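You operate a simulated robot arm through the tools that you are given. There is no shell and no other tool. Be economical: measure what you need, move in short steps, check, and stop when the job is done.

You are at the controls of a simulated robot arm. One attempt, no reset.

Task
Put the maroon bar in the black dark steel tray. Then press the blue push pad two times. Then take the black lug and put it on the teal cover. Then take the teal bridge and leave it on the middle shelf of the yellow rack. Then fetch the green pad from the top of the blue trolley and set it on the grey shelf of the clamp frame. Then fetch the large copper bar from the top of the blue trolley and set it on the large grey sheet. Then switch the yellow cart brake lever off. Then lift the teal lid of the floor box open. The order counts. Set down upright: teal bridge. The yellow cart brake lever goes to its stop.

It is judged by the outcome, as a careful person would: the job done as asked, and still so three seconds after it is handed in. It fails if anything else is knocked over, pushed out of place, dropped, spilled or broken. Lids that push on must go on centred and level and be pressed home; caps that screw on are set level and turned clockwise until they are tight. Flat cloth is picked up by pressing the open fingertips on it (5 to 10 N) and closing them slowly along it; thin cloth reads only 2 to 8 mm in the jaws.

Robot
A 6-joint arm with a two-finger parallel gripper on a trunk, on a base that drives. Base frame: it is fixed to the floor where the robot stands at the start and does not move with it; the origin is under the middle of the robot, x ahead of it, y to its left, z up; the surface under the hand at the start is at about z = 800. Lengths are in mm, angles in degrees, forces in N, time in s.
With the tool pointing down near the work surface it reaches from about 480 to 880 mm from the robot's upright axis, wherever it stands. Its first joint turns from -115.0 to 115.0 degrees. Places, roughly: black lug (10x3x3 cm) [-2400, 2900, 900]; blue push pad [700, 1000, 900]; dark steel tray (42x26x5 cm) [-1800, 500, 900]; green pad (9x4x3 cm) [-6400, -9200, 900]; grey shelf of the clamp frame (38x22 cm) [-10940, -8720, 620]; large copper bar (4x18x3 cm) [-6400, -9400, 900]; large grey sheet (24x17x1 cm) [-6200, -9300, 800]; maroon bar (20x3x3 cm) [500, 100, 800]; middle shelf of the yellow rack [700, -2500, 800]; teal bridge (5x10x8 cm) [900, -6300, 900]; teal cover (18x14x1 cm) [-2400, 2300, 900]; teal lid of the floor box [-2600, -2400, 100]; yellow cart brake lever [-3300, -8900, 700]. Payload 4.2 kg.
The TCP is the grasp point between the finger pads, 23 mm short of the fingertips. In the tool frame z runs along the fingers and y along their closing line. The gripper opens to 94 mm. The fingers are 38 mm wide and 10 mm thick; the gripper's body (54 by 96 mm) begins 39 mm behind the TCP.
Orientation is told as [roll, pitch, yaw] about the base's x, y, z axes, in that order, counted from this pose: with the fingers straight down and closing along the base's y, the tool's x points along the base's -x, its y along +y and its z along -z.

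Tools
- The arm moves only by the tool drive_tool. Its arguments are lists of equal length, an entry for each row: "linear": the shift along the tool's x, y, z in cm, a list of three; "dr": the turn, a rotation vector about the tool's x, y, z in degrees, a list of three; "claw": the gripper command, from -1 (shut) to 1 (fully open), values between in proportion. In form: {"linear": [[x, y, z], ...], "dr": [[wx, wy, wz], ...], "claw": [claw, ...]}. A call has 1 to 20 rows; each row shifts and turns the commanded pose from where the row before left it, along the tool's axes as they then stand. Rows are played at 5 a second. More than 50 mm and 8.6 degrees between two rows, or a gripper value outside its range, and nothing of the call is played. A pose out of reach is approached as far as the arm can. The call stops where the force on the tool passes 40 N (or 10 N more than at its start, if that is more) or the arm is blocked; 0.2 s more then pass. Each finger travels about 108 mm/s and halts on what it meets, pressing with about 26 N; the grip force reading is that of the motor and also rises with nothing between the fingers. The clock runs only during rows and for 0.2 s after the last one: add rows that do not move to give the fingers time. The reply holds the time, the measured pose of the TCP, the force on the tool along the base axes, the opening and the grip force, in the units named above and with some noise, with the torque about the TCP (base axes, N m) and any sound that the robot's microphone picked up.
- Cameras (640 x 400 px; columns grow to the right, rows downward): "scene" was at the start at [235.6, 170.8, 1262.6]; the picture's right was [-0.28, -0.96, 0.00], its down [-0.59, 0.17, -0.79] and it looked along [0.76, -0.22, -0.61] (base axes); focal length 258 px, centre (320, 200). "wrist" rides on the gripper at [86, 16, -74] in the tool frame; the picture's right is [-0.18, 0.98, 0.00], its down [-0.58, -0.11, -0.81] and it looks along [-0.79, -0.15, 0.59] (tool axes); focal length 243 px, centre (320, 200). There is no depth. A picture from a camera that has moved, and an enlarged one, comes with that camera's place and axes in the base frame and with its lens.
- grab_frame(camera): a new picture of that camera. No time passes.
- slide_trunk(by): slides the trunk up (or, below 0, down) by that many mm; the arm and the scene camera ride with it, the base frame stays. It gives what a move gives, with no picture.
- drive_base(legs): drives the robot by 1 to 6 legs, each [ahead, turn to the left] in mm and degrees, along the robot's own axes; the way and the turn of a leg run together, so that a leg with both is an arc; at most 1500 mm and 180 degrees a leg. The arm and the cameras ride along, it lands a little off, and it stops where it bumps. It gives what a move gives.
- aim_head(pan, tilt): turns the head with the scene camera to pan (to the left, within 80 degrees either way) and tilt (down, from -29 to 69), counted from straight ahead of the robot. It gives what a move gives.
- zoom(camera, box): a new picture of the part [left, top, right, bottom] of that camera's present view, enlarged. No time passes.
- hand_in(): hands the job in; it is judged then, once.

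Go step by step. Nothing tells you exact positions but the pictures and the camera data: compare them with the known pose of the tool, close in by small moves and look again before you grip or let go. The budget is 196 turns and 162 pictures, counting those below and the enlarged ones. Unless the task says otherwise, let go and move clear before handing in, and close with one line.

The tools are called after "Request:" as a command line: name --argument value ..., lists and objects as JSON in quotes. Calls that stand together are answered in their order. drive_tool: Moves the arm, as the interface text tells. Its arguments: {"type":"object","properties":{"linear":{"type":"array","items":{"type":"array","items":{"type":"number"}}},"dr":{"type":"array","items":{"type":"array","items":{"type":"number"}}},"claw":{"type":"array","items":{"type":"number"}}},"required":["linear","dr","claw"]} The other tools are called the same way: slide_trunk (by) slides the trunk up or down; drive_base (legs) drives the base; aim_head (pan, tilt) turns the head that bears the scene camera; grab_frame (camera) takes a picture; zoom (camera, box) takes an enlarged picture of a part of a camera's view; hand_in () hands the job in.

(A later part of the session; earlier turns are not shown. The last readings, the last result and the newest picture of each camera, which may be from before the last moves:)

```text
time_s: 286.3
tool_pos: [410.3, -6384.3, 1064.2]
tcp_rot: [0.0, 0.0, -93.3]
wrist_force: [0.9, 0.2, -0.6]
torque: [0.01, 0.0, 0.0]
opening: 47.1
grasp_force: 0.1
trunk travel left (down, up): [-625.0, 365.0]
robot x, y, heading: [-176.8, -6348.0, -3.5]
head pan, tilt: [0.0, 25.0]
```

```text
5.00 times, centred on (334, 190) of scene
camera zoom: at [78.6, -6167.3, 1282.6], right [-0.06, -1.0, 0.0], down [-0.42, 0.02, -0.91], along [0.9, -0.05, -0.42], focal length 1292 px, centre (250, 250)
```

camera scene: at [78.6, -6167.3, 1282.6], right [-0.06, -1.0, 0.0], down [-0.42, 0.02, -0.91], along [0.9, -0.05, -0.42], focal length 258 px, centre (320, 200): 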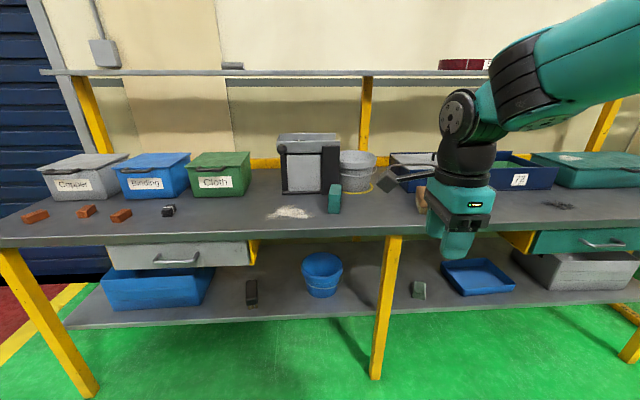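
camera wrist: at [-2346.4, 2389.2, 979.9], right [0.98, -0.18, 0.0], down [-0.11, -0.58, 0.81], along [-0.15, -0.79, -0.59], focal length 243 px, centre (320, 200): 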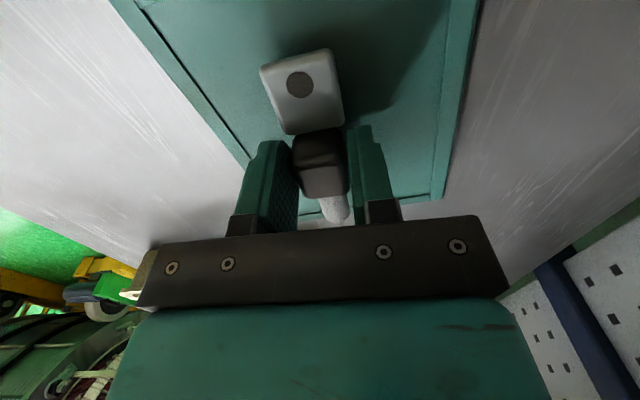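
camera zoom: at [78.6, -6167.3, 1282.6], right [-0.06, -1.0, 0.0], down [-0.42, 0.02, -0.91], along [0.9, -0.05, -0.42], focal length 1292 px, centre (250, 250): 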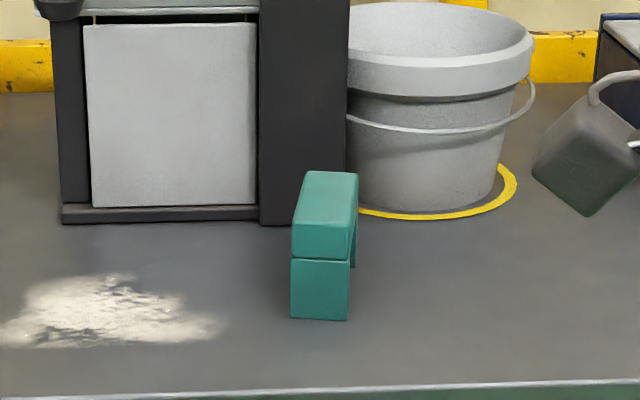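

The bridge centre is near [915, -6264, 900], long axis along x, about 45 mm wide in y. I drive closer and turn the tool to close along y.

Request:
drive_base --legs '[[330, 3.5]]'

Request:
drive_tool --linear '[[0, 0, 0], [0, 0, 0], [0, 0, 0], [0, 0, 0], [0, 0, 0], [0, 0, 0], [0, 0, 0], [0, 0, 0], [0, 0, 0], [0, 0, 0], [0, 0, 0]]' --dr '[[0, 0, -8.2], [0, 0, -8.2], [0, 0, -8.2], [0, 0, -8.2], [0, 0, -8.2], [0, 0, -8.2], [0, 0, -8.2], [0, 0, -8.2], [0, 0, -8.2], [0, 0, -8.2], [0, 0, -8.2]]' --claw '[1, 1, 1, 1, 1, 1, 1, 1, 1, 1, 1]'

Request:
grab_frame --camera "wrist"

Request:
grab_frame --camera "scene"

```text
time_s: 288.5
tool_pos: [747.3, -6360.8, 1063.8]
tcp_rot: [0.1, 0.0, -89.8]
wrist_force: [-0.1, 0.3, 0.9]
torque: [-0.04, -0.02, -0.03]
opening: 46.7
grasp_force: 0.0
trunk travel left (down, up): [-625.0, 365.0]
robot x, y, heading: [159.3, -6358.1, 0.2]
head pan, tilt: [0.0, 25.0]
```

```text
time_s: 290.9
tool_pos: [747.3, -6360.5, 1064.3]
tcp_rot: [0.1, 0.0, 0.5]
wrist_force: [0.3, -0.4, 0.3]
torque: [-0.05, -0.02, -0.02]
opening: 93.9
grasp_force: 0.1
trunk travel left (down, up): [-625.0, 365.0]
robot x, y, heading: [154.8, -6360.4, 0.1]
head pan, tilt: [0.0, 25.0]
```

```text
97 pictures are left
camera wrist: at [660.3, -6344.7, 1138.8], right [0.17, 0.98, 0.0], down [0.58, -0.1, 0.81], along [0.79, -0.14, -0.59], focal length 243 px, centre (320, 200)
```

wrist: 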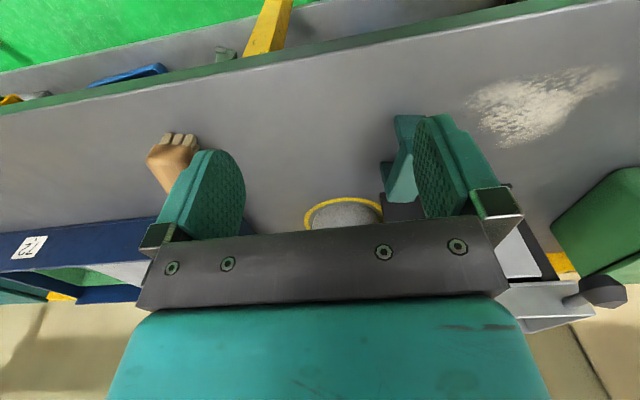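

```text
96 pictures are left
camera scene: at [402.9, -6162.3, 1282.6], right [0.0, -1.0, 0.0], down [-0.42, 0.0, -0.91], along [0.91, 0.0, -0.42], focal length 258 px, centre (320, 200)
```

scene: 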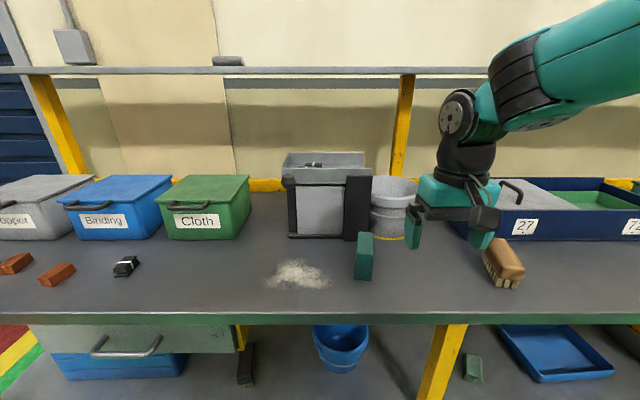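

Request:
drive_tool --linear '[[-4, 2.4, 0], [-4, 2.4, 0], [-4, 2.4, 0], [-4, 2.4, 0], [-1, 0, 0], [0, 0, 4], [0, 0, 3]]' --dr '[[0, 0, 0], [0, 0, 0], [0, 0, 0], [0, 0, 0], [0, 0, 0], [0, 0, 0], [0, 0, 0]]' --claw '[1, 1, 1, 1, 1, 1, 1]'

Request:
grab_frame --camera "wrist"

Request:
zoom --camera "scene" --box '[270, 150, 462, 270]'

```text
time_s: 292.5
tool_pos: [915.1, -6264.0, 993.5]
tcp_rot: [0.0, -0.1, 0.4]
wrist_force: [-0.6, -0.2, -0.3]
torque: [0.02, -0.01, 0.04]
opening: 93.9
grasp_force: 0.1
trunk travel left (down, up): [-625.0, 365.0]
robot x, y, heading: [157.0, -6357.2, 0.2]
head pan, tilt: [0.0, 25.0]
```

```text
95 pictures are left
camera wrist: at [828.1, -6248.2, 1068.5], right [0.18, 0.98, 0.0], down [0.58, -0.1, 0.81], along [0.79, -0.14, -0.59], focal length 243 px, centre (320, 200)
```

wrist: 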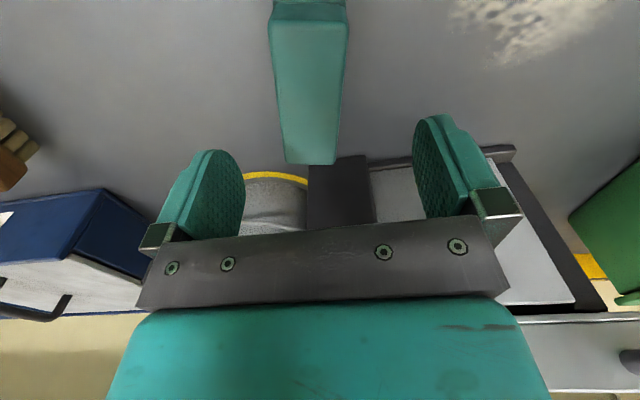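

```text
3.33 times, centred on (366, 210) of scene
camera zoom: at [402.8, -6162.3, 1282.6], right [0.0, -1.0, 0.0], down [-0.42, 0.0, -0.91], along [0.91, 0.0, -0.42], focal length 862 px, centre (167, 167)
```

zoom: 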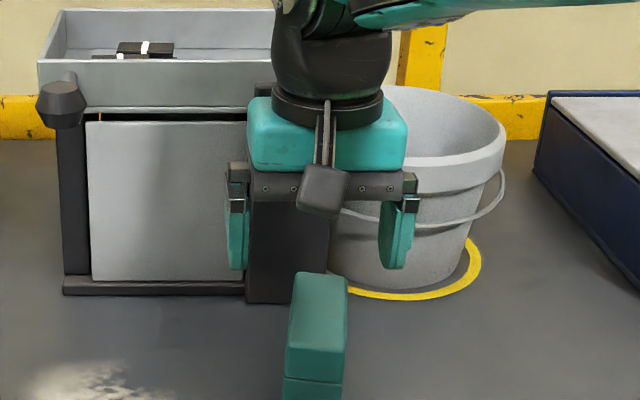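

The bridge is turned about -11° in yaw, centre [912, -6269]. I match the yaw and descend to grip the top bar.

Request:
drive_tool --linear '[[0.3, -0.5, 0], [0, 0, 0], [0, 0, 2.5], [0, 0, 2], [0, 0, 2], [0, 0, 1]]' --dr '[[0, 0, 5.7], [0, 0, 5.7], [0, 0, 0], [0, 0, 0], [0, 0, 0], [0, 0, 0]]' --claw '[1, 1, 1, 1, 1, 1]'

Request:
grab_frame --camera "wrist"

Request:
zoom --camera "scene" --box '[270, 170, 462, 290]'

```text
time_s: 293.9
tool_pos: [914.1, -6266.6, 919.8]
tcp_rot: [-0.1, 0.0, -11.0]
wrist_force: [-0.5, 0.9, -0.3]
torque: [0.03, 0.0, 0.03]
opening: 94.1
grasp_force: 0.2
trunk travel left (down, up): [-625.0, 365.0]
robot x, y, heading: [160.0, -6357.3, -0.3]
head pan, tilt: [0.0, 25.0]
```

```text
93 pictures are left
camera wrist: at [831.6, -6235.3, 994.2], right [0.37, 0.93, 0.0], down [0.55, -0.22, 0.81], along [0.75, -0.3, -0.59], focal length 243 px, centre (320, 200)
```

wrist: 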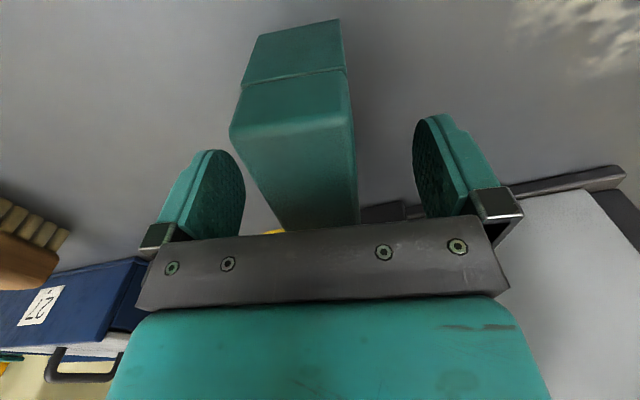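

```text
3.33 times, centred on (366, 230) of scene
camera zoom: at [402.9, -6162.3, 1282.6], right [0.0, -1.0, 0.0], down [-0.42, 0.0, -0.91], along [0.91, 0.0, -0.42], focal length 862 px, centre (167, 100)
```

zoom: 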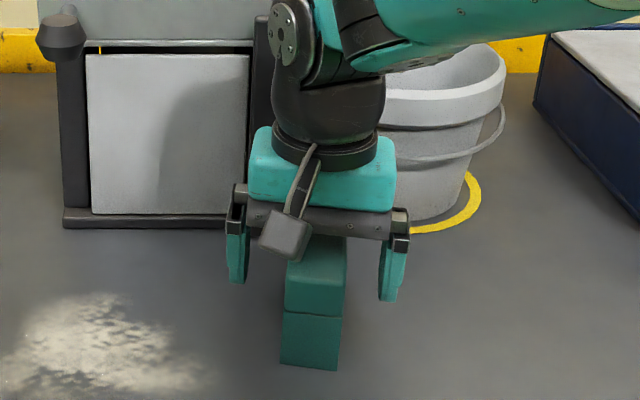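

Aligned. I close on the bar and lift.

Request:
drive_tool --linear '[[0, 0, 0], [0, 0, 0], [0, 0, 0], [0, 0, 0], [0, 0, 0]]' --dr '[[0, 0, 0], [0, 0, 0], [0, 0, 0], [0, 0, 0], [0, 0, 0]]' --claw '[0.4, 0, -0.5, -1, -1]'

Request:
drive_tool --linear '[[0, 0, -1], [0, 0, -3], [0, 0, -4.5], [0, 0, -4.5], [4, 0, -2], [4, 0, 0], [4, 0, 0], [3, 0, 0]]' --dr '[[0, 0, 0], [0, 0, 0], [0, 0, 0], [0, 0, 0], [0, 0, 0], [0, 0, 0], [0, 0, 0], [0, 0, 0]]' --claw '[-1, -1, -1, -1, -1, -1, -1, -1]'

Request:
grab_frame --camera "scene"

```text
time_s: 295.1
tool_pos: [913.9, -6267.5, 920.2]
tcp_rot: [0.0, 0.1, -11.0]
wrist_force: [0.7, -1.3, -0.4]
torque: [0.01, 0.0, -0.01]
opening: 39.9
grasp_force: 26.2
trunk travel left (down, up): [-625.0, 365.0]
robot x, y, heading: [155.3, -6356.2, 0.0]
head pan, tilt: [0.0, 25.0]
```

```text
time_s: 296.9
tool_pos: [766.9, -6240.0, 1067.7]
tcp_rot: [0.2, 0.0, -10.9]
wrist_force: [0.2, -0.2, -2.3]
torque: [-0.04, 0.04, 0.03]
opening: 40.0
grasp_force: 26.0
trunk travel left (down, up): [-625.0, 365.0]
robot x, y, heading: [158.0, -6360.0, -0.2]
head pan, tilt: [0.0, 25.0]
```

```text
91 pictures are left
camera scene: at [403.4, -6162.3, 1282.4], right [0.0, -1.0, 0.0], down [-0.42, 0.0, -0.91], along [0.91, 0.0, -0.42], focal length 258 px, centre (320, 200)
```

scene: 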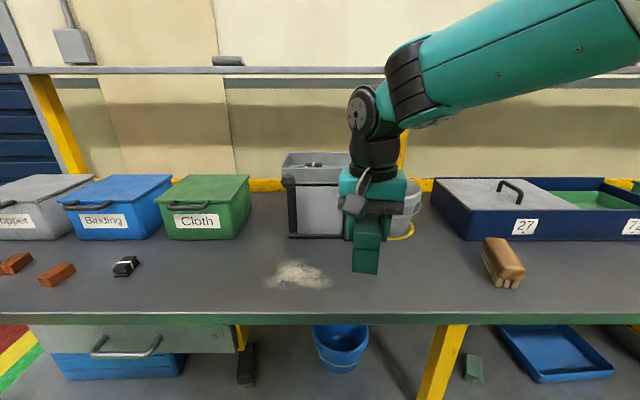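

Bridge held level. I back out, turn north and drive toward the yellow rack.

Request:
drive_base --legs '[[-510, 0], [0, 90], [1500, 0], [1500, 0]]'

Request:
aim_head --pan -45 --tilt 15

Request:
grab_frame --camera "scene"

```text
time_s: 318.0
tool_pos: [-572.8, -2728.0, 1067.7]
tcp_rot: [0.0, -0.1, 80.3]
wrist_force: [-0.3, 0.7, -3.2]
torque: [0.02, -0.02, 0.0]
opening: 39.7
grasp_force: 25.3
trunk travel left (down, up): [-625.0, 365.0]
robot x, y, heading: [-441.9, -3330.5, 91.5]
head pan, tilt: [0.0, 25.0]
```

```text
time_s: 319.1
tool_pos: [-573.0, -2727.4, 1067.4]
tcp_rot: [0.1, 0.1, 80.1]
wrist_force: [0.0, 0.6, -2.7]
torque: [-0.01, -0.02, 0.01]
opening: 39.6
grasp_force: 25.9
trunk travel left (down, up): [-625.0, 365.0]
robot x, y, heading: [-442.1, -3335.3, 91.1]
head pan, tilt: [-45.0, 15.0]
```

```text
90 pictures are left
camera scene: at [-575.8, -3118.4, 1298.7], right [0.72, -0.69, 0.0], down [-0.18, -0.19, -0.97], along [0.67, 0.7, -0.26], focal length 258 px, centre (320, 200)
```

scene: 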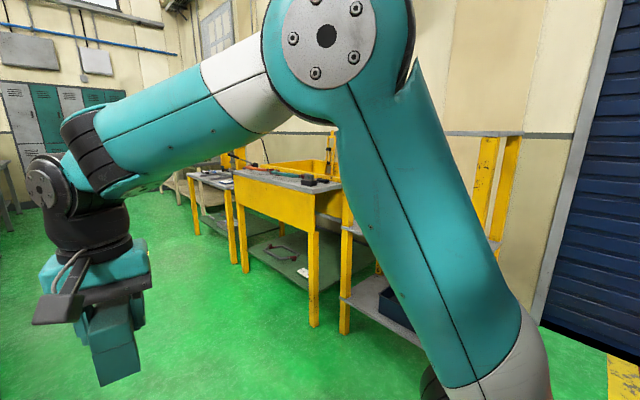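

Request:
drive_base --legs '[[830, 0], [0, -91]]'

Request:
aim_head --pan 0 --tilt 22

Request:
grab_frame --camera "scene"

```text
time_s: 327.4
tool_pos: [146.6, -2385.8, 1067.4]
tcp_rot: [-0.1, 0.0, -10.4]
wrist_force: [-0.3, 0.0, -2.5]
torque: [0.0, 0.01, -0.01]
opening: 39.7
grasp_force: 25.5
trunk travel left (down, up): [-625.0, 365.0]
robot x, y, heading: [-460.8, -2505.5, 0.4]
head pan, tilt: [-45.0, 15.0]
```

```text
time_s: 328.5
tool_pos: [145.9, -2386.0, 1067.8]
tcp_rot: [0.0, 0.0, -10.5]
wrist_force: [-0.2, -0.3, -1.5]
torque: [0.02, 0.0, -0.01]
opening: 39.7
grasp_force: 26.1
trunk travel left (down, up): [-625.0, 365.0]
robot x, y, heading: [-459.6, -2508.4, 0.4]
head pan, tilt: [0.0, 22.0]
```

```text
89 pictures are left
camera scene: at [-217.3, -2311.2, 1287.4], right [0.01, -1.0, 0.0], down [-0.37, 0.0, -0.93], along [0.93, 0.01, -0.37], focal length 258 px, centre (320, 200)
```

scene: 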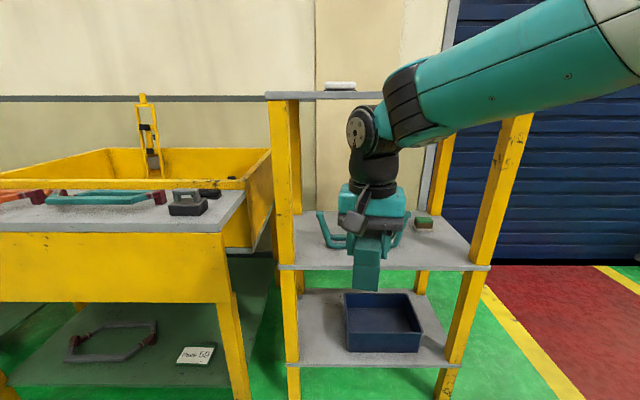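

The middle shelf holds a teal item and a brush, with room in front. I lower the trunk 150 mm and take a second view to triangulate the shelf height.

Request:
slide_trunk --by -150

Request:
drive_tool --linear '[[0, 4.5, 0], [0, 4.5, 0], [0, 4.5, 0], [0, 4.5, 0]]' --dr '[[0, 0, 0], [0, 0, 0], [0, 0, 0], [0, 0, 0]]' --claw '[-1, -1, -1, -1]'

Request:
grab_frame --camera "scene"

```text
time_s: 330.2
tool_pos: [146.9, -2385.9, 917.2]
tcp_rot: [0.0, -0.1, -10.4]
wrist_force: [0.5, 0.0, -2.4]
torque: [0.03, 0.03, 0.01]
opening: 39.7
grasp_force: 25.8
trunk travel left (down, up): [-475.0, 515.0]
robot x, y, heading: [-462.3, -2510.4, 0.9]
head pan, tilt: [0.0, 22.0]
```

```text
time_s: 331.2
tool_pos: [179.3, -2208.9, 917.1]
tcp_rot: [0.0, 0.0, -10.4]
wrist_force: [-0.4, -0.4, -1.6]
torque: [0.03, 0.03, 0.02]
opening: 39.7
grasp_force: 26.0
trunk travel left (down, up): [-475.0, 515.0]
robot x, y, heading: [-463.8, -2512.0, 0.7]
head pan, tilt: [0.0, 22.0]
```

```text
88 pictures are left
camera scene: at [-217.3, -2311.4, 1137.5], right [0.01, -1.0, 0.0], down [-0.37, 0.0, -0.93], along [0.93, 0.01, -0.37], focal length 258 px, centre (320, 200)
```

scene: 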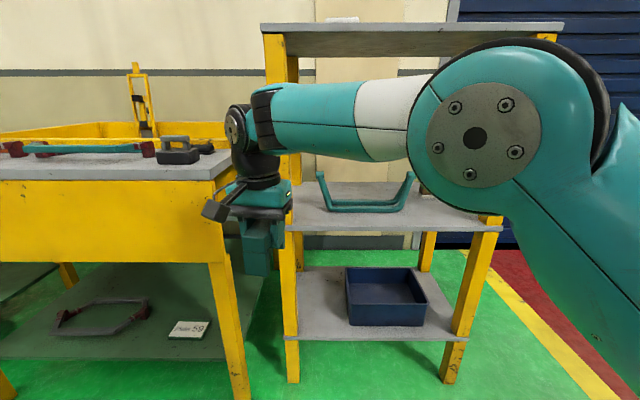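

The shelf is at z ≈ 750, front at x ≈ 520; the free area is right of the teal handle, near [640, -2720]. I move the arm sideways in free space first, then drive in.

Request:
drive_tool --linear '[[0, 0, 0], [0, 0, 0], [0, -4.7, 0], [0, -4.7, 0], [0, -4.7, 0], [0, -4.7, 0], [0, -4.7, 0], [0, -4.7, 0], [0, -4.7, 0], [0, -4.7, 0], [0, -4.7, 0], [0, -4.7, 0], [0, -4.4, 0]]' --dr '[[0, 0, -5.2], [0, 0, -5.2], [0, 0, 0], [0, 0, 0], [0, 0, 0], [0, 0, 0], [0, 0, 0], [0, 0, 0], [0, 0, 0], [0, 0, 0], [0, 0, 0], [0, 0, 0], [0, 0, 0]]' --claw '[-1, -1, -1, -1, -1, -1, -1, -1, -1, -1, -1, -1, -1]'

Request:
drive_base --legs '[[250, 0]]'

Request:
grab_frame --camera "scene"

Request:
grab_frame --camera "wrist"

```text
time_s: 334.0
tool_pos: [178.6, -2721.8, 917.3]
tcp_rot: [0.0, 0.0, 0.0]
wrist_force: [0.1, 0.3, -2.2]
torque: [0.0, 0.03, 0.0]
opening: 39.7
grasp_force: 26.4
trunk travel left (down, up): [-475.0, 515.0]
robot x, y, heading: [-461.4, -2506.9, 0.6]
head pan, tilt: [0.0, 22.0]
```

```text
time_s: 335.9
tool_pos: [432.9, -2718.9, 917.4]
tcp_rot: [-0.1, 0.0, 0.1]
wrist_force: [0.2, 1.0, -2.1]
torque: [-0.01, 0.02, -0.01]
opening: 39.8
grasp_force: 26.0
trunk travel left (down, up): [-475.0, 515.0]
robot x, y, heading: [-210.0, -2503.9, 0.7]
head pan, tilt: [0.0, 22.0]
```

```text
87 pictures are left
camera scene: at [35.2, -2307.8, 1137.4], right [0.01, -1.0, 0.0], down [-0.37, 0.0, -0.93], along [0.93, 0.01, -0.37], focal length 258 px, centre (320, 200)
```

scene: 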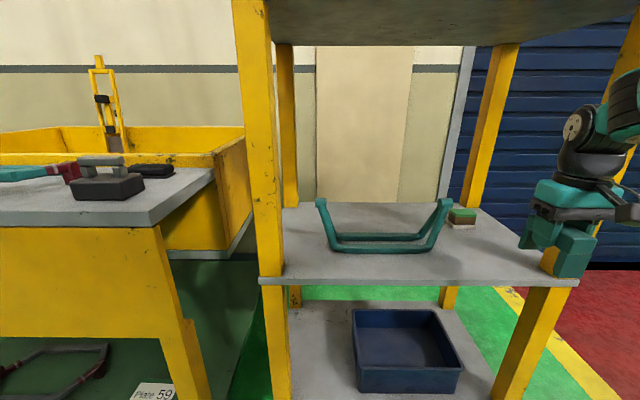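

```text
86 pictures are left
camera wrist: at [345.6, -2702.8, 991.6], right [0.18, 0.98, 0.0], down [0.58, -0.11, 0.81], along [0.79, -0.15, -0.59], focal length 243 px, centre (320, 200)
```

wrist: 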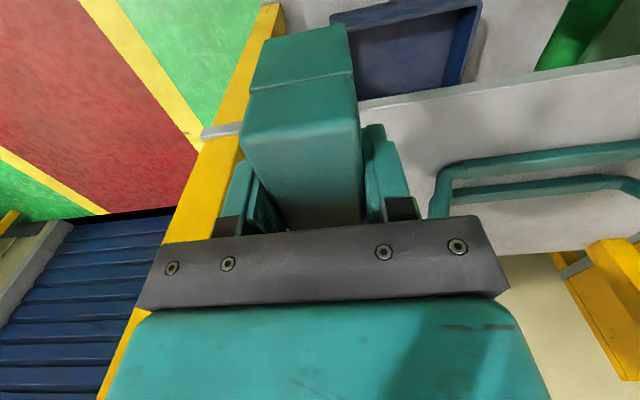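

Clearances look fine: post at y ≈ -2873, handle at y ≥ -2590. I drive in 150 mm, shift slightly right and forward.

Request:
drive_base --legs '[[150, 0]]'

Request:
drive_tool --linear '[[-2, -1, 0], [-3.5, -0.5, 0], [0, 0, 4], [0, 0, 2]]' --dr '[[0, 0, 0], [0, 0, 0], [0, 0, 0], [0, 0, 0]]' --claw '[-1, -1, -1, -1]'

Request:
aim_head --pan -40 --tilt 25

Request:
grab_frame --camera "scene"

Request:
grab_frame --camera "wrist"

```text
time_s: 337.2
tool_pos: [579.8, -2718.2, 916.3]
tcp_rot: [0.0, 0.0, 0.1]
wrist_force: [-0.5, -0.5, -2.8]
torque: [0.0, 0.03, -0.02]
opening: 39.8
grasp_force: 25.9
trunk travel left (down, up): [-475.0, 515.0]
robot x, y, heading: [-60.3, -2504.7, 0.7]
head pan, tilt: [0.0, 22.0]
```

```text
time_s: 338.2
tool_pos: [636.3, -2731.7, 856.0]
tcp_rot: [0.1, 0.1, 0.1]
wrist_force: [0.1, -0.5, -2.4]
torque: [0.0, 0.02, -0.03]
opening: 40.0
grasp_force: 25.5
trunk travel left (down, up): [-475.0, 515.0]
robot x, y, heading: [-54.7, -2500.8, 1.1]
head pan, tilt: [0.0, 22.0]
```

```text
time_s: 339.3
tool_pos: [634.8, -2731.8, 856.3]
tcp_rot: [0.0, 0.1, 0.1]
wrist_force: [-0.5, 0.2, -2.4]
torque: [0.01, -0.01, 0.0]
opening: 39.9
grasp_force: 25.9
trunk travel left (down, up): [-475.0, 515.0]
robot x, y, heading: [-59.9, -2500.9, 0.6]
head pan, tilt: [-40.0, 25.0]
```

```text
85 pictures are left
camera scene: at [161.3, -2365.5, 1132.5], right [-0.63, -0.77, 0.0], down [-0.33, 0.27, -0.91], along [0.7, -0.57, -0.42], focal length 258 px, centre (320, 200)
```

scene: 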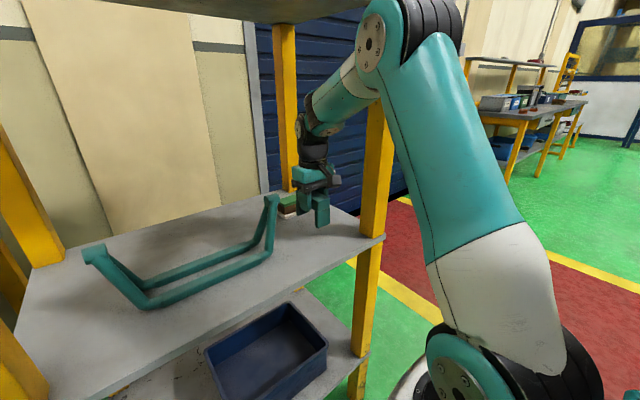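

```text
84 pictures are left
camera wrist: at [548.4, -2716.0, 931.2], right [0.18, 0.98, 0.0], down [0.58, -0.11, 0.81], along [0.79, -0.15, -0.59], focal length 243 px, centre (320, 200)
```

wrist: 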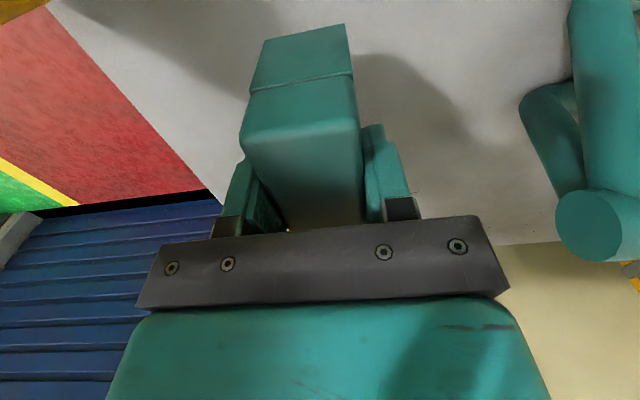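

Inside the rack, clear on both sides. I lower slowly to contact.

Request:
drive_tool --linear '[[0, 0, 2], [0, 0, 0.8], [0, 0, 0.4], [0, 0, 0.3], [0, 0, 0]]' --dr '[[0, 0, 0], [0, 0, 0], [0, 0, 0], [0, 0, 0], [0, 0, 0]]' --claw '[-1, -1, -1, -1, -1]'

Request:
zoom --camera "scene" --box '[240, 150, 400, 250]'

```text
time_s: 340.5
tool_pos: [636.7, -2732.3, 821.3]
tcp_rot: [0.1, 0.1, 0.1]
wrist_force: [0.1, 0.3, -2.9]
torque: [0.02, 0.07, 0.0]
opening: 39.9
grasp_force: 26.3
trunk travel left (down, up): [-475.0, 515.0]
robot x, y, heading: [-63.3, -2502.2, 0.4]
head pan, tilt: [-40.0, 25.0]
```

```text
4.00 times, centred on (320, 200) of scene
camera zoom: at [161.2, -2365.5, 1132.5], right [-0.63, -0.77, 0.0], down [-0.33, 0.27, -0.91], along [0.7, -0.57, -0.42], focal length 1034 px, centre (320, 200)
```

zoom: 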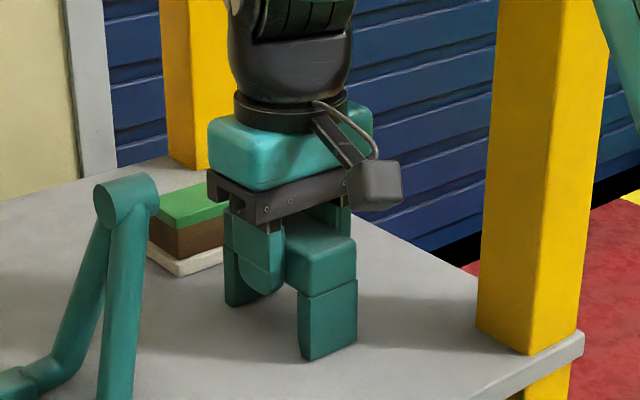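

Request:
drive_tool --linear '[[0, 0, 0.3], [0, 0, 0.2], [0, 0, 0.2], [0, 0, 0]]' --dr '[[0, 0, 0], [0, 0, 0], [0, 0, 0], [0, 0, 0]]' --claw '[-1, -1, -1, -1]'

```text
time_s: 341.5
tool_pos: [636.2, -2731.6, 815.9]
tcp_rot: [0.1, -0.2, 0.0]
wrist_force: [2.4, 2.1, 20.8]
torque: [0.05, -0.1, -0.02]
opening: 40.0
grasp_force: 26.3
trunk travel left (down, up): [-475.0, 515.0]
robot x, y, heading: [-58.7, -2506.3, 0.8]
head pan, tilt: [-40.0, 25.0]
```

Contact at 816. I release gently, lift, and withdraw straight back.

Request:
drive_tool --linear '[[0, 0, -0.2], [0, 0, 0], [0, 0, 0], [0, 0, 0], [0, 0, -2], [0, 0, -3], [0, 0, -3], [4, 0, 0], [4, 0, 0]]' --dr '[[0, 0, 0], [0, 0, 0], [0, 0, 0], [0, 0, 0], [0, 0, 0], [0, 0, 0], [0, 0, 0], [0, 0, 0], [0, 0, 0]]' --claw '[-0.1, 0.1, 0.4, 0.5, 0.5, 0.5, 0.5, 0.5, 0.5]'

Request:
zoom --camera "scene" --box '[240, 150, 400, 250]'

```text
time_s: 343.5
tool_pos: [555.1, -2731.3, 896.7]
tcp_rot: [0.0, 0.0, 0.1]
wrist_force: [0.5, 0.8, 0.0]
torque: [0.0, 0.01, -0.01]
opening: 70.7
grasp_force: 0.1
trunk travel left (down, up): [-475.0, 515.0]
robot x, y, heading: [-59.9, -2505.1, 0.6]
head pan, tilt: [-40.0, 25.0]
```

```text
4.00 times, centred on (320, 200) of scene
camera zoom: at [161.4, -2365.5, 1132.5], right [-0.63, -0.77, 0.0], down [-0.33, 0.27, -0.91], along [0.7, -0.57, -0.42], focal length 1034 px, centre (320, 200)
```

zoom: 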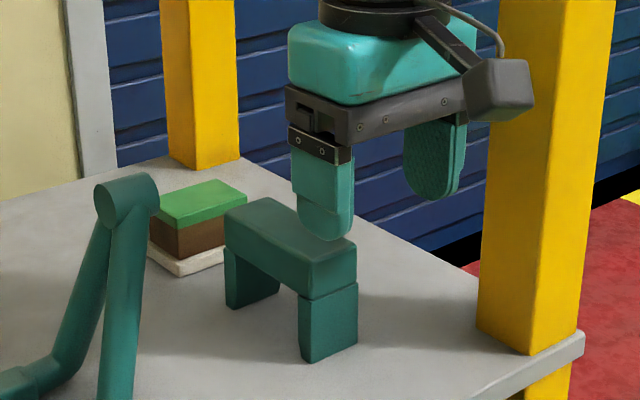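

The bridge stands upright on the shelf. I back out, raise the trunk, and drive to the red aisle heading west.

Request:
drive_base --legs '[[-380, 0]]'

Request:
slide_trunk --by 350

Request:
drive_tool --linear '[[0, 4.5, 0], [0, 4.5, 0], [0, 4.5, 0], [0, 4.5, 0], [0, 4.5, 0]]' --dr '[[0, 0, 0], [0, 0, 0], [0, 0, 0], [0, 0, 0], [0, 0, 0]]' --claw '[0, 0, 0, 0, 0]'

Request:
drive_base --legs '[[0, -90.5], [1350, 0], [0, -90], [1500, 0], [1500, 0], [1500, 0]]'

Request:
aim_head --pan 30 --tilt 12

Request:
grab_frame --camera "scene"

```text
time_s: 345.9
tool_pos: [173.4, -2739.9, 896.8]
tcp_rot: [0.0, 0.1, -0.4]
wrist_force: [-0.1, 0.3, 0.1]
torque: [-0.01, -0.04, -0.01]
opening: 70.8
grasp_force: 0.0
trunk travel left (down, up): [-475.0, 515.0]
robot x, y, heading: [-439.0, -2508.8, 0.3]
head pan, tilt: [-40.0, 25.0]
```

```text
time_s: 349.3
tool_pos: [172.0, -2740.4, 1246.9]
tcp_rot: [0.0, 0.0, -0.3]
wrist_force: [-0.2, -0.6, -0.1]
torque: [-0.02, -0.03, 0.03]
opening: 70.7
grasp_force: 0.0
trunk travel left (down, up): [-825.0, 165.0]
robot x, y, heading: [-444.4, -2507.5, 0.4]
head pan, tilt: [-40.0, 25.0]
```

```text
time_s: 350.5
tool_pos: [174.6, -2515.7, 1246.3]
tcp_rot: [0.0, -0.2, -0.3]
wrist_force: [0.4, 0.2, -1.2]
torque: [0.03, -0.02, 0.02]
opening: 47.0
grasp_force: 0.0
trunk travel left (down, up): [-825.0, 165.0]
robot x, y, heading: [-440.3, -2505.0, 0.4]
head pan, tilt: [-40.0, 25.0]
```

```text
time_s: 385.9
tool_pos: [-5564.2, -3686.8, 1247.3]
tcp_rot: [-0.1, 0.0, 178.7]
wrist_force: [-0.1, -0.7, -0.4]
torque: [0.01, -0.03, -0.02]
opening: 47.0
grasp_force: 0.1
trunk travel left (down, up): [-825.0, 165.0]
robot x, y, heading: [-4949.0, -3706.0, 179.3]
head pan, tilt: [-40.0, 25.0]
```

```text
time_s: 387.4
tool_pos: [-5563.5, -3685.5, 1247.9]
tcp_rot: [0.1, -0.1, 178.6]
wrist_force: [-0.8, 0.7, 0.7]
torque: [0.0, 0.0, 0.04]
opening: 47.0
grasp_force: 0.1
trunk travel left (down, up): [-825.0, 165.0]
robot x, y, heading: [-4948.3, -3705.0, 179.1]
head pan, tilt: [30.0, 12.0]
```

```text
81 pictures are left
camera scene: at [-5185.0, -3944.6, 1503.7], right [-0.49, 0.87, 0.0], down [0.18, 0.1, -0.98], along [-0.85, -0.48, -0.21], focal length 258 px, centre (320, 200)
```

scene: 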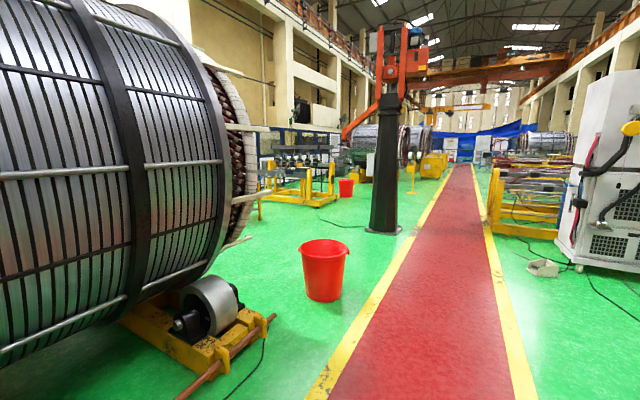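

A stator blocks the near side; the gap south is beyond the red bucket (around x = -8000). I drive there and look south.

Request:
drive_base --legs '[[1500, 0], [1500, 0], [0, 90]]'

Request:
aim_head --pan 15 --tilt 10

Request:
grab_frame --camera "scene"

Request:
aim_head --pan -40 --tilt 10

Request:
grab_frame --camera "scene"

```text
time_s: 405.8
tool_pos: [-8001.3, -4330.1, 1247.6]
tcp_rot: [0.0, 0.0, -90.7]
wrist_force: [-0.1, -0.2, -0.1]
torque: [0.0, 0.04, -0.01]
opening: 47.1
grasp_force: 0.1
trunk travel left (down, up): [-825.0, 165.0]
robot x, y, heading: [-7989.1, -3710.8, -90.2]
head pan, tilt: [30.0, 12.0]
```

```text
time_s: 406.5
tool_pos: [-8001.7, -4328.7, 1246.9]
tcp_rot: [0.1, 0.0, -90.8]
wrist_force: [-0.2, 1.2, 0.6]
torque: [-0.01, -0.03, 0.0]
opening: 46.9
grasp_force: 0.0
trunk travel left (down, up): [-825.0, 165.0]
robot x, y, heading: [-7986.3, -3716.3, -90.2]
head pan, tilt: [15.0, 10.0]
```

```text
80 pictures are left
camera scene: at [-7768.2, -3956.4, 1506.9], right [-0.97, -0.26, 0.0], down [-0.04, 0.17, -0.98], along [0.25, -0.95, -0.17], focal length 258 px, centre (320, 200)
```

scene: 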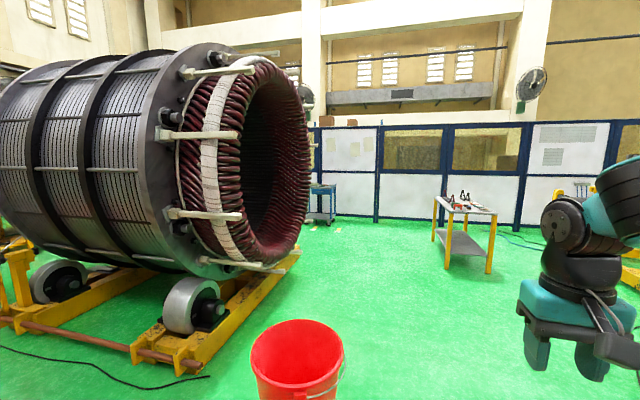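

```text
time_s: 407.8
tool_pos: [-8001.6, -4329.1, 1247.2]
tcp_rot: [0.0, 0.0, -90.9]
wrist_force: [0.1, 0.5, -0.1]
torque: [0.03, -0.02, 0.04]
opening: 47.0
grasp_force: 0.2
trunk travel left (down, up): [-825.0, 165.0]
robot x, y, heading: [-7983.6, -3713.5, -90.2]
head pan, tilt: [-40.0, 10.0]
```

```text
79 pictures are left
camera scene: at [-7852.0, -3937.6, 1506.9], right [-0.76, 0.64, 0.0], down [0.11, 0.13, -0.98], along [-0.63, -0.75, -0.17], focal length 258 px, centre (320, 200)
```

scene: 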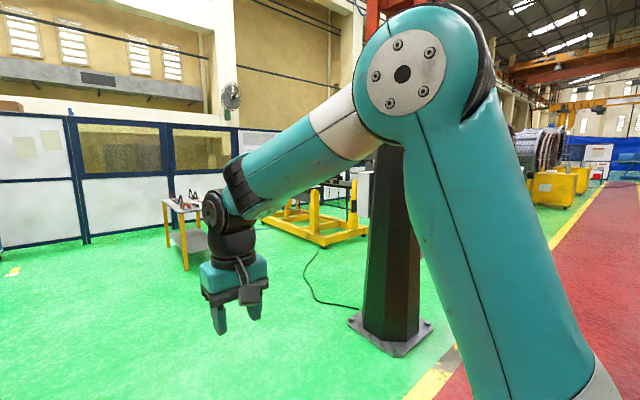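

The blue trolley stands near [-6300, -9500], south of the stator. I drive south along x ≈ -7990 and look at it.

Request:
drive_base --legs '[[1500, 0], [1500, 0], [1500, 0], [500, 0], [0, 90]]'

Request:
aim_head --pan -10 --tilt 20

Request:
grab_frame --camera "scene"

```text
time_s: 433.8
tool_pos: [-7809.1, -9212.3, 1243.9]
tcp_rot: [1.9, 0.0, -53.2]
wrist_force: [0.0, -1.4, -1.2]
torque: [0.06, -0.01, -0.01]
opening: 46.8
grasp_force: 0.1
trunk travel left (down, up): [-825.0, 165.0]
robot x, y, heading: [-8147.9, -8695.0, -53.6]
head pan, tilt: [-40.0, 10.0]
stopped in leg 5: the robot was blocked; the commanded pose is now the measured one
```

```text
time_s: 434.7
tool_pos: [-7804.7, -9206.1, 1244.8]
tcp_rot: [1.8, -0.2, -52.6]
wrist_force: [0.6, 0.2, 0.0]
torque: [-0.02, -0.03, 0.01]
opening: 46.9
grasp_force: 0.0
trunk travel left (down, up): [-825.0, 165.0]
robot x, y, heading: [-8144.4, -8694.8, -53.5]
head pan, tilt: [-10.0, 20.0]
```

```text
78 pictures are left
camera scene: at [-7830.9, -8764.8, 1490.1], right [-0.89, -0.45, 0.02], down [-0.17, 0.3, -0.94], along [0.42, -0.84, -0.34], focal length 258 px, centre (320, 200)
```

scene: 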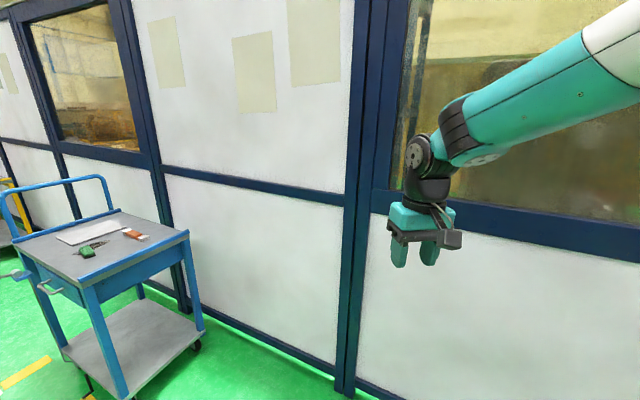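

The turn was blocked. I check what is around before moving further.

Request:
aim_head --pan -80 --tilt 30

Request:
grab_frame --camera "scene"

Request:
aim_head --pan 20 --tilt 30

Request:
grab_frame --camera "scene"

Request:
grab_frame --camera "wrist"

```text
time_s: 436.1
tool_pos: [-7805.4, -9205.7, 1246.0]
tcp_rot: [1.9, -0.2, -52.6]
wrist_force: [0.5, 0.5, 1.0]
torque: [-0.02, 0.0, 0.03]
opening: 46.9
grasp_force: 0.1
trunk travel left (down, up): [-825.0, 165.0]
robot x, y, heading: [-8143.0, -8694.1, -53.3]
head pan, tilt: [-80.0, 30.0]
```

```text
77 pictures are left
camera scene: at [-7935.5, -8748.0, 1475.3], right [-0.73, 0.69, 0.0], down [0.33, 0.35, -0.87], along [-0.6, -0.64, -0.49], focal length 258 px, centre (320, 200)
```

scene: 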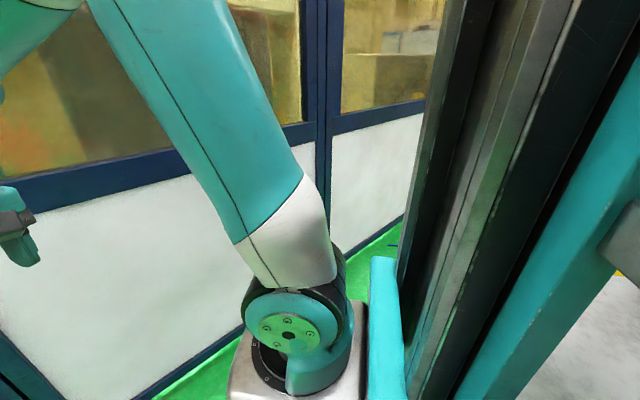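

```text
time_s: 437.9
tool_pos: [-7804.6, -9207.9, 1245.0]
tcp_rot: [1.8, -0.2, -52.6]
wrist_force: [-0.1, -0.7, -0.2]
torque: [0.01, 0.0, -0.03]
opening: 47.1
grasp_force: 0.1
trunk travel left (down, up): [-825.0, 165.0]
robot x, y, heading: [-8139.5, -8692.6, -53.5]
head pan, tilt: [20.0, 30.0]
```

```text
76 pictures are left
camera scene: at [-7799.9, -8735.1, 1473.5], right [-0.55, -0.83, 0.01], down [-0.43, 0.27, -0.86], along [0.72, -0.48, -0.5], focal length 258 px, centre (320, 200)
```

scene: 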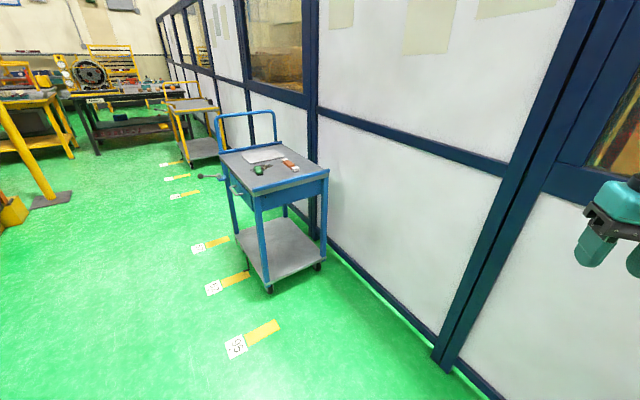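

```text
75 pictures are left
camera wrist: at [-7846.4, -9130.5, 1320.2], right [0.89, 0.45, 0.03], down [0.25, -0.54, 0.8], along [0.38, -0.71, -0.59], focal length 243 px, centre (320, 200)
```

wrist: 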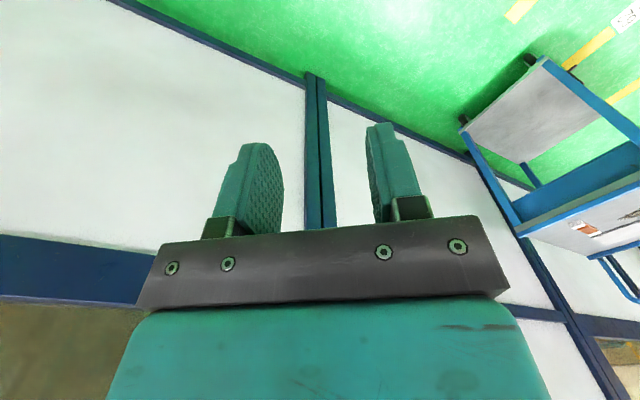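

The rear bumped the white table; everything else is clear and the wall is at y ≈ -9780. I pull forward, turn, and check.

Request:
drive_base --legs '[[200, 0], [0, 53.5]]'

Request:
aim_head --pan -20 --tilt 25

Request:
grab_frame --camera "scene"

```text
time_s: 441.8
tool_pos: [-7413.3, -8904.1, 1245.6]
tcp_rot: [1.8, -0.2, -0.7]
wrist_force: [0.0, -0.4, -0.4]
torque: [0.0, -0.02, 0.0]
opening: 47.2
grasp_force: 0.1
trunk travel left (down, up): [-825.0, 165.0]
robot x, y, heading: [-8025.3, -8853.1, -1.5]
head pan, tilt: [20.0, 30.0]
```

```text
time_s: 442.9
tool_pos: [-7412.7, -8904.5, 1243.4]
tcp_rot: [1.8, -0.2, -0.7]
wrist_force: [1.0, 0.3, 0.1]
torque: [0.01, 0.0, 0.0]
opening: 47.0
grasp_force: 0.1
trunk travel left (down, up): [-825.0, 165.0]
robot x, y, heading: [-8025.3, -8854.0, -1.5]
head pan, tilt: [-20.0, 25.0]
```

```text
74 pictures are left
camera scene: at [-7782.4, -8696.2, 1482.5], right [-0.36, -0.93, 0.0], down [-0.39, 0.15, -0.91], along [0.84, -0.33, -0.42], focal length 258 px, centre (320, 200)
```

scene: 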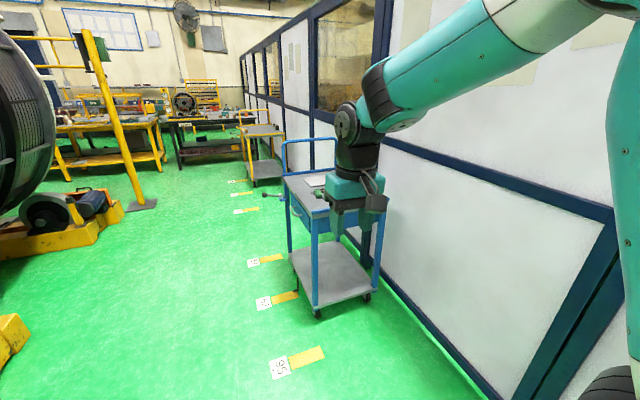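

Request:
drive_tool --linear '[[0, 0, 0]]' --dr '[[1.8, 0.2, -0.8]]' --claw '[0.8]'

Request:
drive_base --legs '[[510, -48.5], [510, 50]]'

Request:
aim_head --pan 0 --tilt 40

Request:
grab_frame --camera "scene"

```text
time_s: 443.3
tool_pos: [-7412.4, -8904.8, 1245.3]
tcp_rot: [0.1, 0.0, 0.1]
wrist_force: [-0.6, -0.8, 0.1]
torque: [0.01, 0.01, 0.01]
opening: 84.8
grasp_force: 0.1
trunk travel left (down, up): [-825.0, 165.0]
robot x, y, heading: [-8028.0, -8855.7, -1.5]
head pan, tilt: [-20.0, 25.0]
```

```text
time_s: 448.9
tool_pos: [-6527.6, -9361.1, 1244.0]
tcp_rot: [0.0, 0.1, -0.9]
wrist_force: [1.0, -0.1, 0.7]
torque: [0.02, -0.01, -0.01]
opening: 84.5
grasp_force: 0.2
trunk travel left (down, up): [-825.0, 165.0]
robot x, y, heading: [-7139.5, -9301.5, -2.8]
head pan, tilt: [-20.0, 25.0]
```

```text
time_s: 449.7
tool_pos: [-6526.2, -9360.5, 1243.8]
tcp_rot: [0.0, 0.0, -1.0]
wrist_force: [0.6, -0.2, -0.8]
torque: [0.0, 0.0, 0.01]
opening: 84.3
grasp_force: 0.1
trunk travel left (down, up): [-825.0, 165.0]
robot x, y, heading: [-7139.8, -9300.6, -2.5]
head pan, tilt: [0.0, 40.0]
```

```text
73 pictures are left
camera scene: at [-6892.7, -9116.7, 1459.3], right [-0.05, -1.0, 0.0], down [-0.64, 0.03, -0.77], along [0.77, -0.04, -0.64], focal length 258 px, centre (320, 200)
```

scene: 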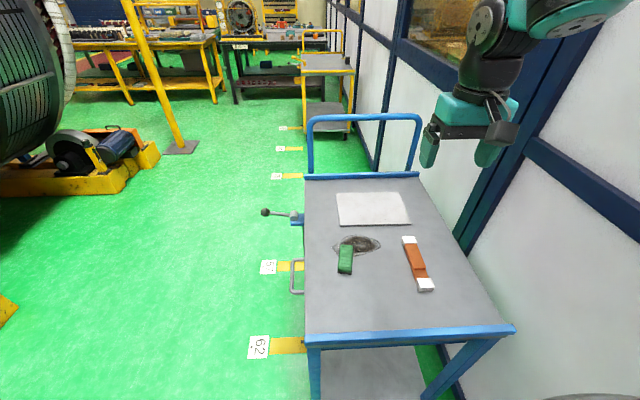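

The pad, copper bar and sheet are all on the trolley top. I zoom for their orientation.

Request:
zoom --camera "scene" --box '[300, 180, 460, 300]'

```text
3.33 times, centred on (380, 240) of scene
camera zoom: at [-6892.7, -9116.7, 1459.3], right [-0.05, -1.0, 0.0], down [-0.64, 0.03, -0.77], along [0.77, -0.04, -0.64], focal length 862 px, centre (120, 67)
```

zoom: 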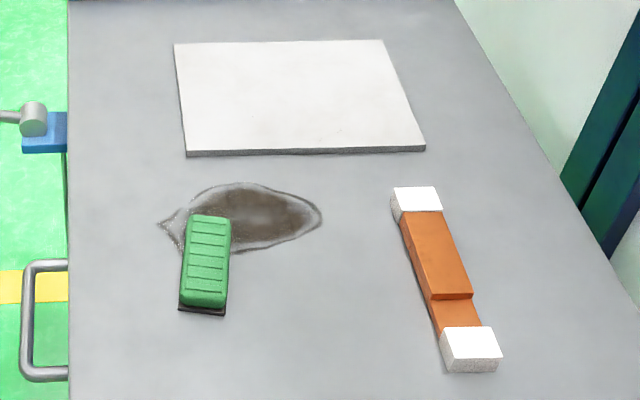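

The pad is centred near [-6455, -9211], yaw about -11°. I lower the trunk and move above it.

Request:
slide_trunk --by -200

Request:
drive_tool --linear '[[-2, 4, 0], [-2, 4, 0], [-2, 4, 0], [-1.1, 3, 0], [0, 0, 4], [0, 0, 4]]' --dr '[[0, 0, 0], [0, 0, 0], [0, 0, 0], [0, 0, 0], [0, 0, 5], [0, 0, 5]]' --claw '[0.8, 0.8, 0.8, 0.8, 0.8, 0.8]'

Request:
grab_frame --camera "wrist"

Request:
grab_frame --camera "scene"

```text
time_s: 451.9
tool_pos: [-6526.2, -9360.6, 1044.8]
tcp_rot: [0.0, 0.1, -1.1]
wrist_force: [0.2, 0.4, 0.3]
torque: [0.02, 0.02, 0.01]
opening: 84.5
grasp_force: 0.1
trunk travel left (down, up): [-625.0, 365.0]
robot x, y, heading: [-7140.0, -9304.5, -2.7]
head pan, tilt: [0.0, 40.0]
```

```text
time_s: 453.2
tool_pos: [-6452.3, -9213.1, 964.0]
tcp_rot: [0.0, 0.0, -10.9]
wrist_force: [-0.1, -0.2, -0.1]
torque: [-0.01, -0.03, 0.03]
opening: 84.6
grasp_force: 0.0
trunk travel left (down, up): [-625.0, 365.0]
robot x, y, heading: [-7136.6, -9298.2, -2.6]
head pan, tilt: [0.0, 40.0]
```

```text
71 pictures are left
camera wrist: at [-6534.8, -9180.4, 1038.6], right [0.37, 0.93, 0.0], down [0.55, -0.22, 0.81], along [0.75, -0.3, -0.59], focal length 243 px, centre (320, 200)
```

wrist: 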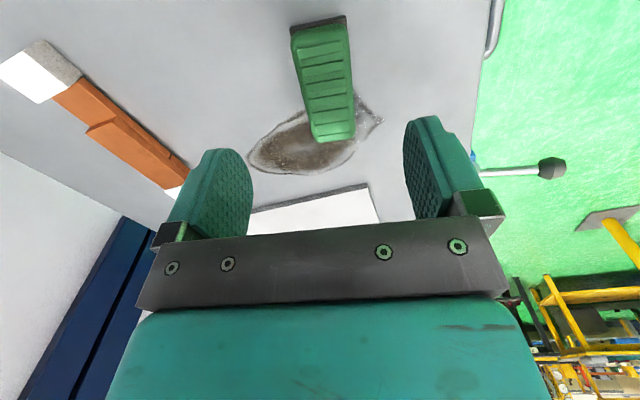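

```text
70 pictures are left
camera scene: at [-6893.0, -9116.6, 1259.4], right [-0.05, -1.0, 0.0], down [-0.64, 0.03, -0.77], along [0.77, -0.04, -0.64], focal length 258 px, centre (320, 200)
```

scene: 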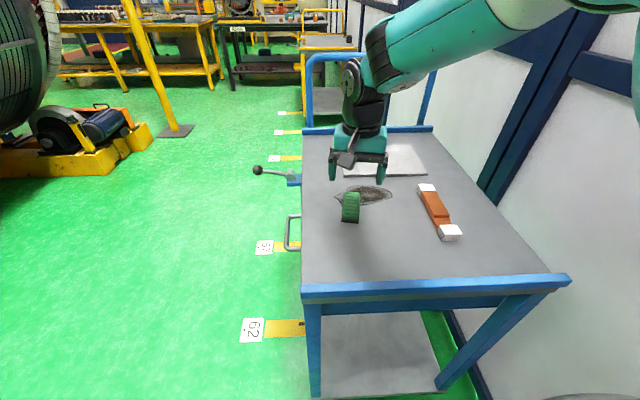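

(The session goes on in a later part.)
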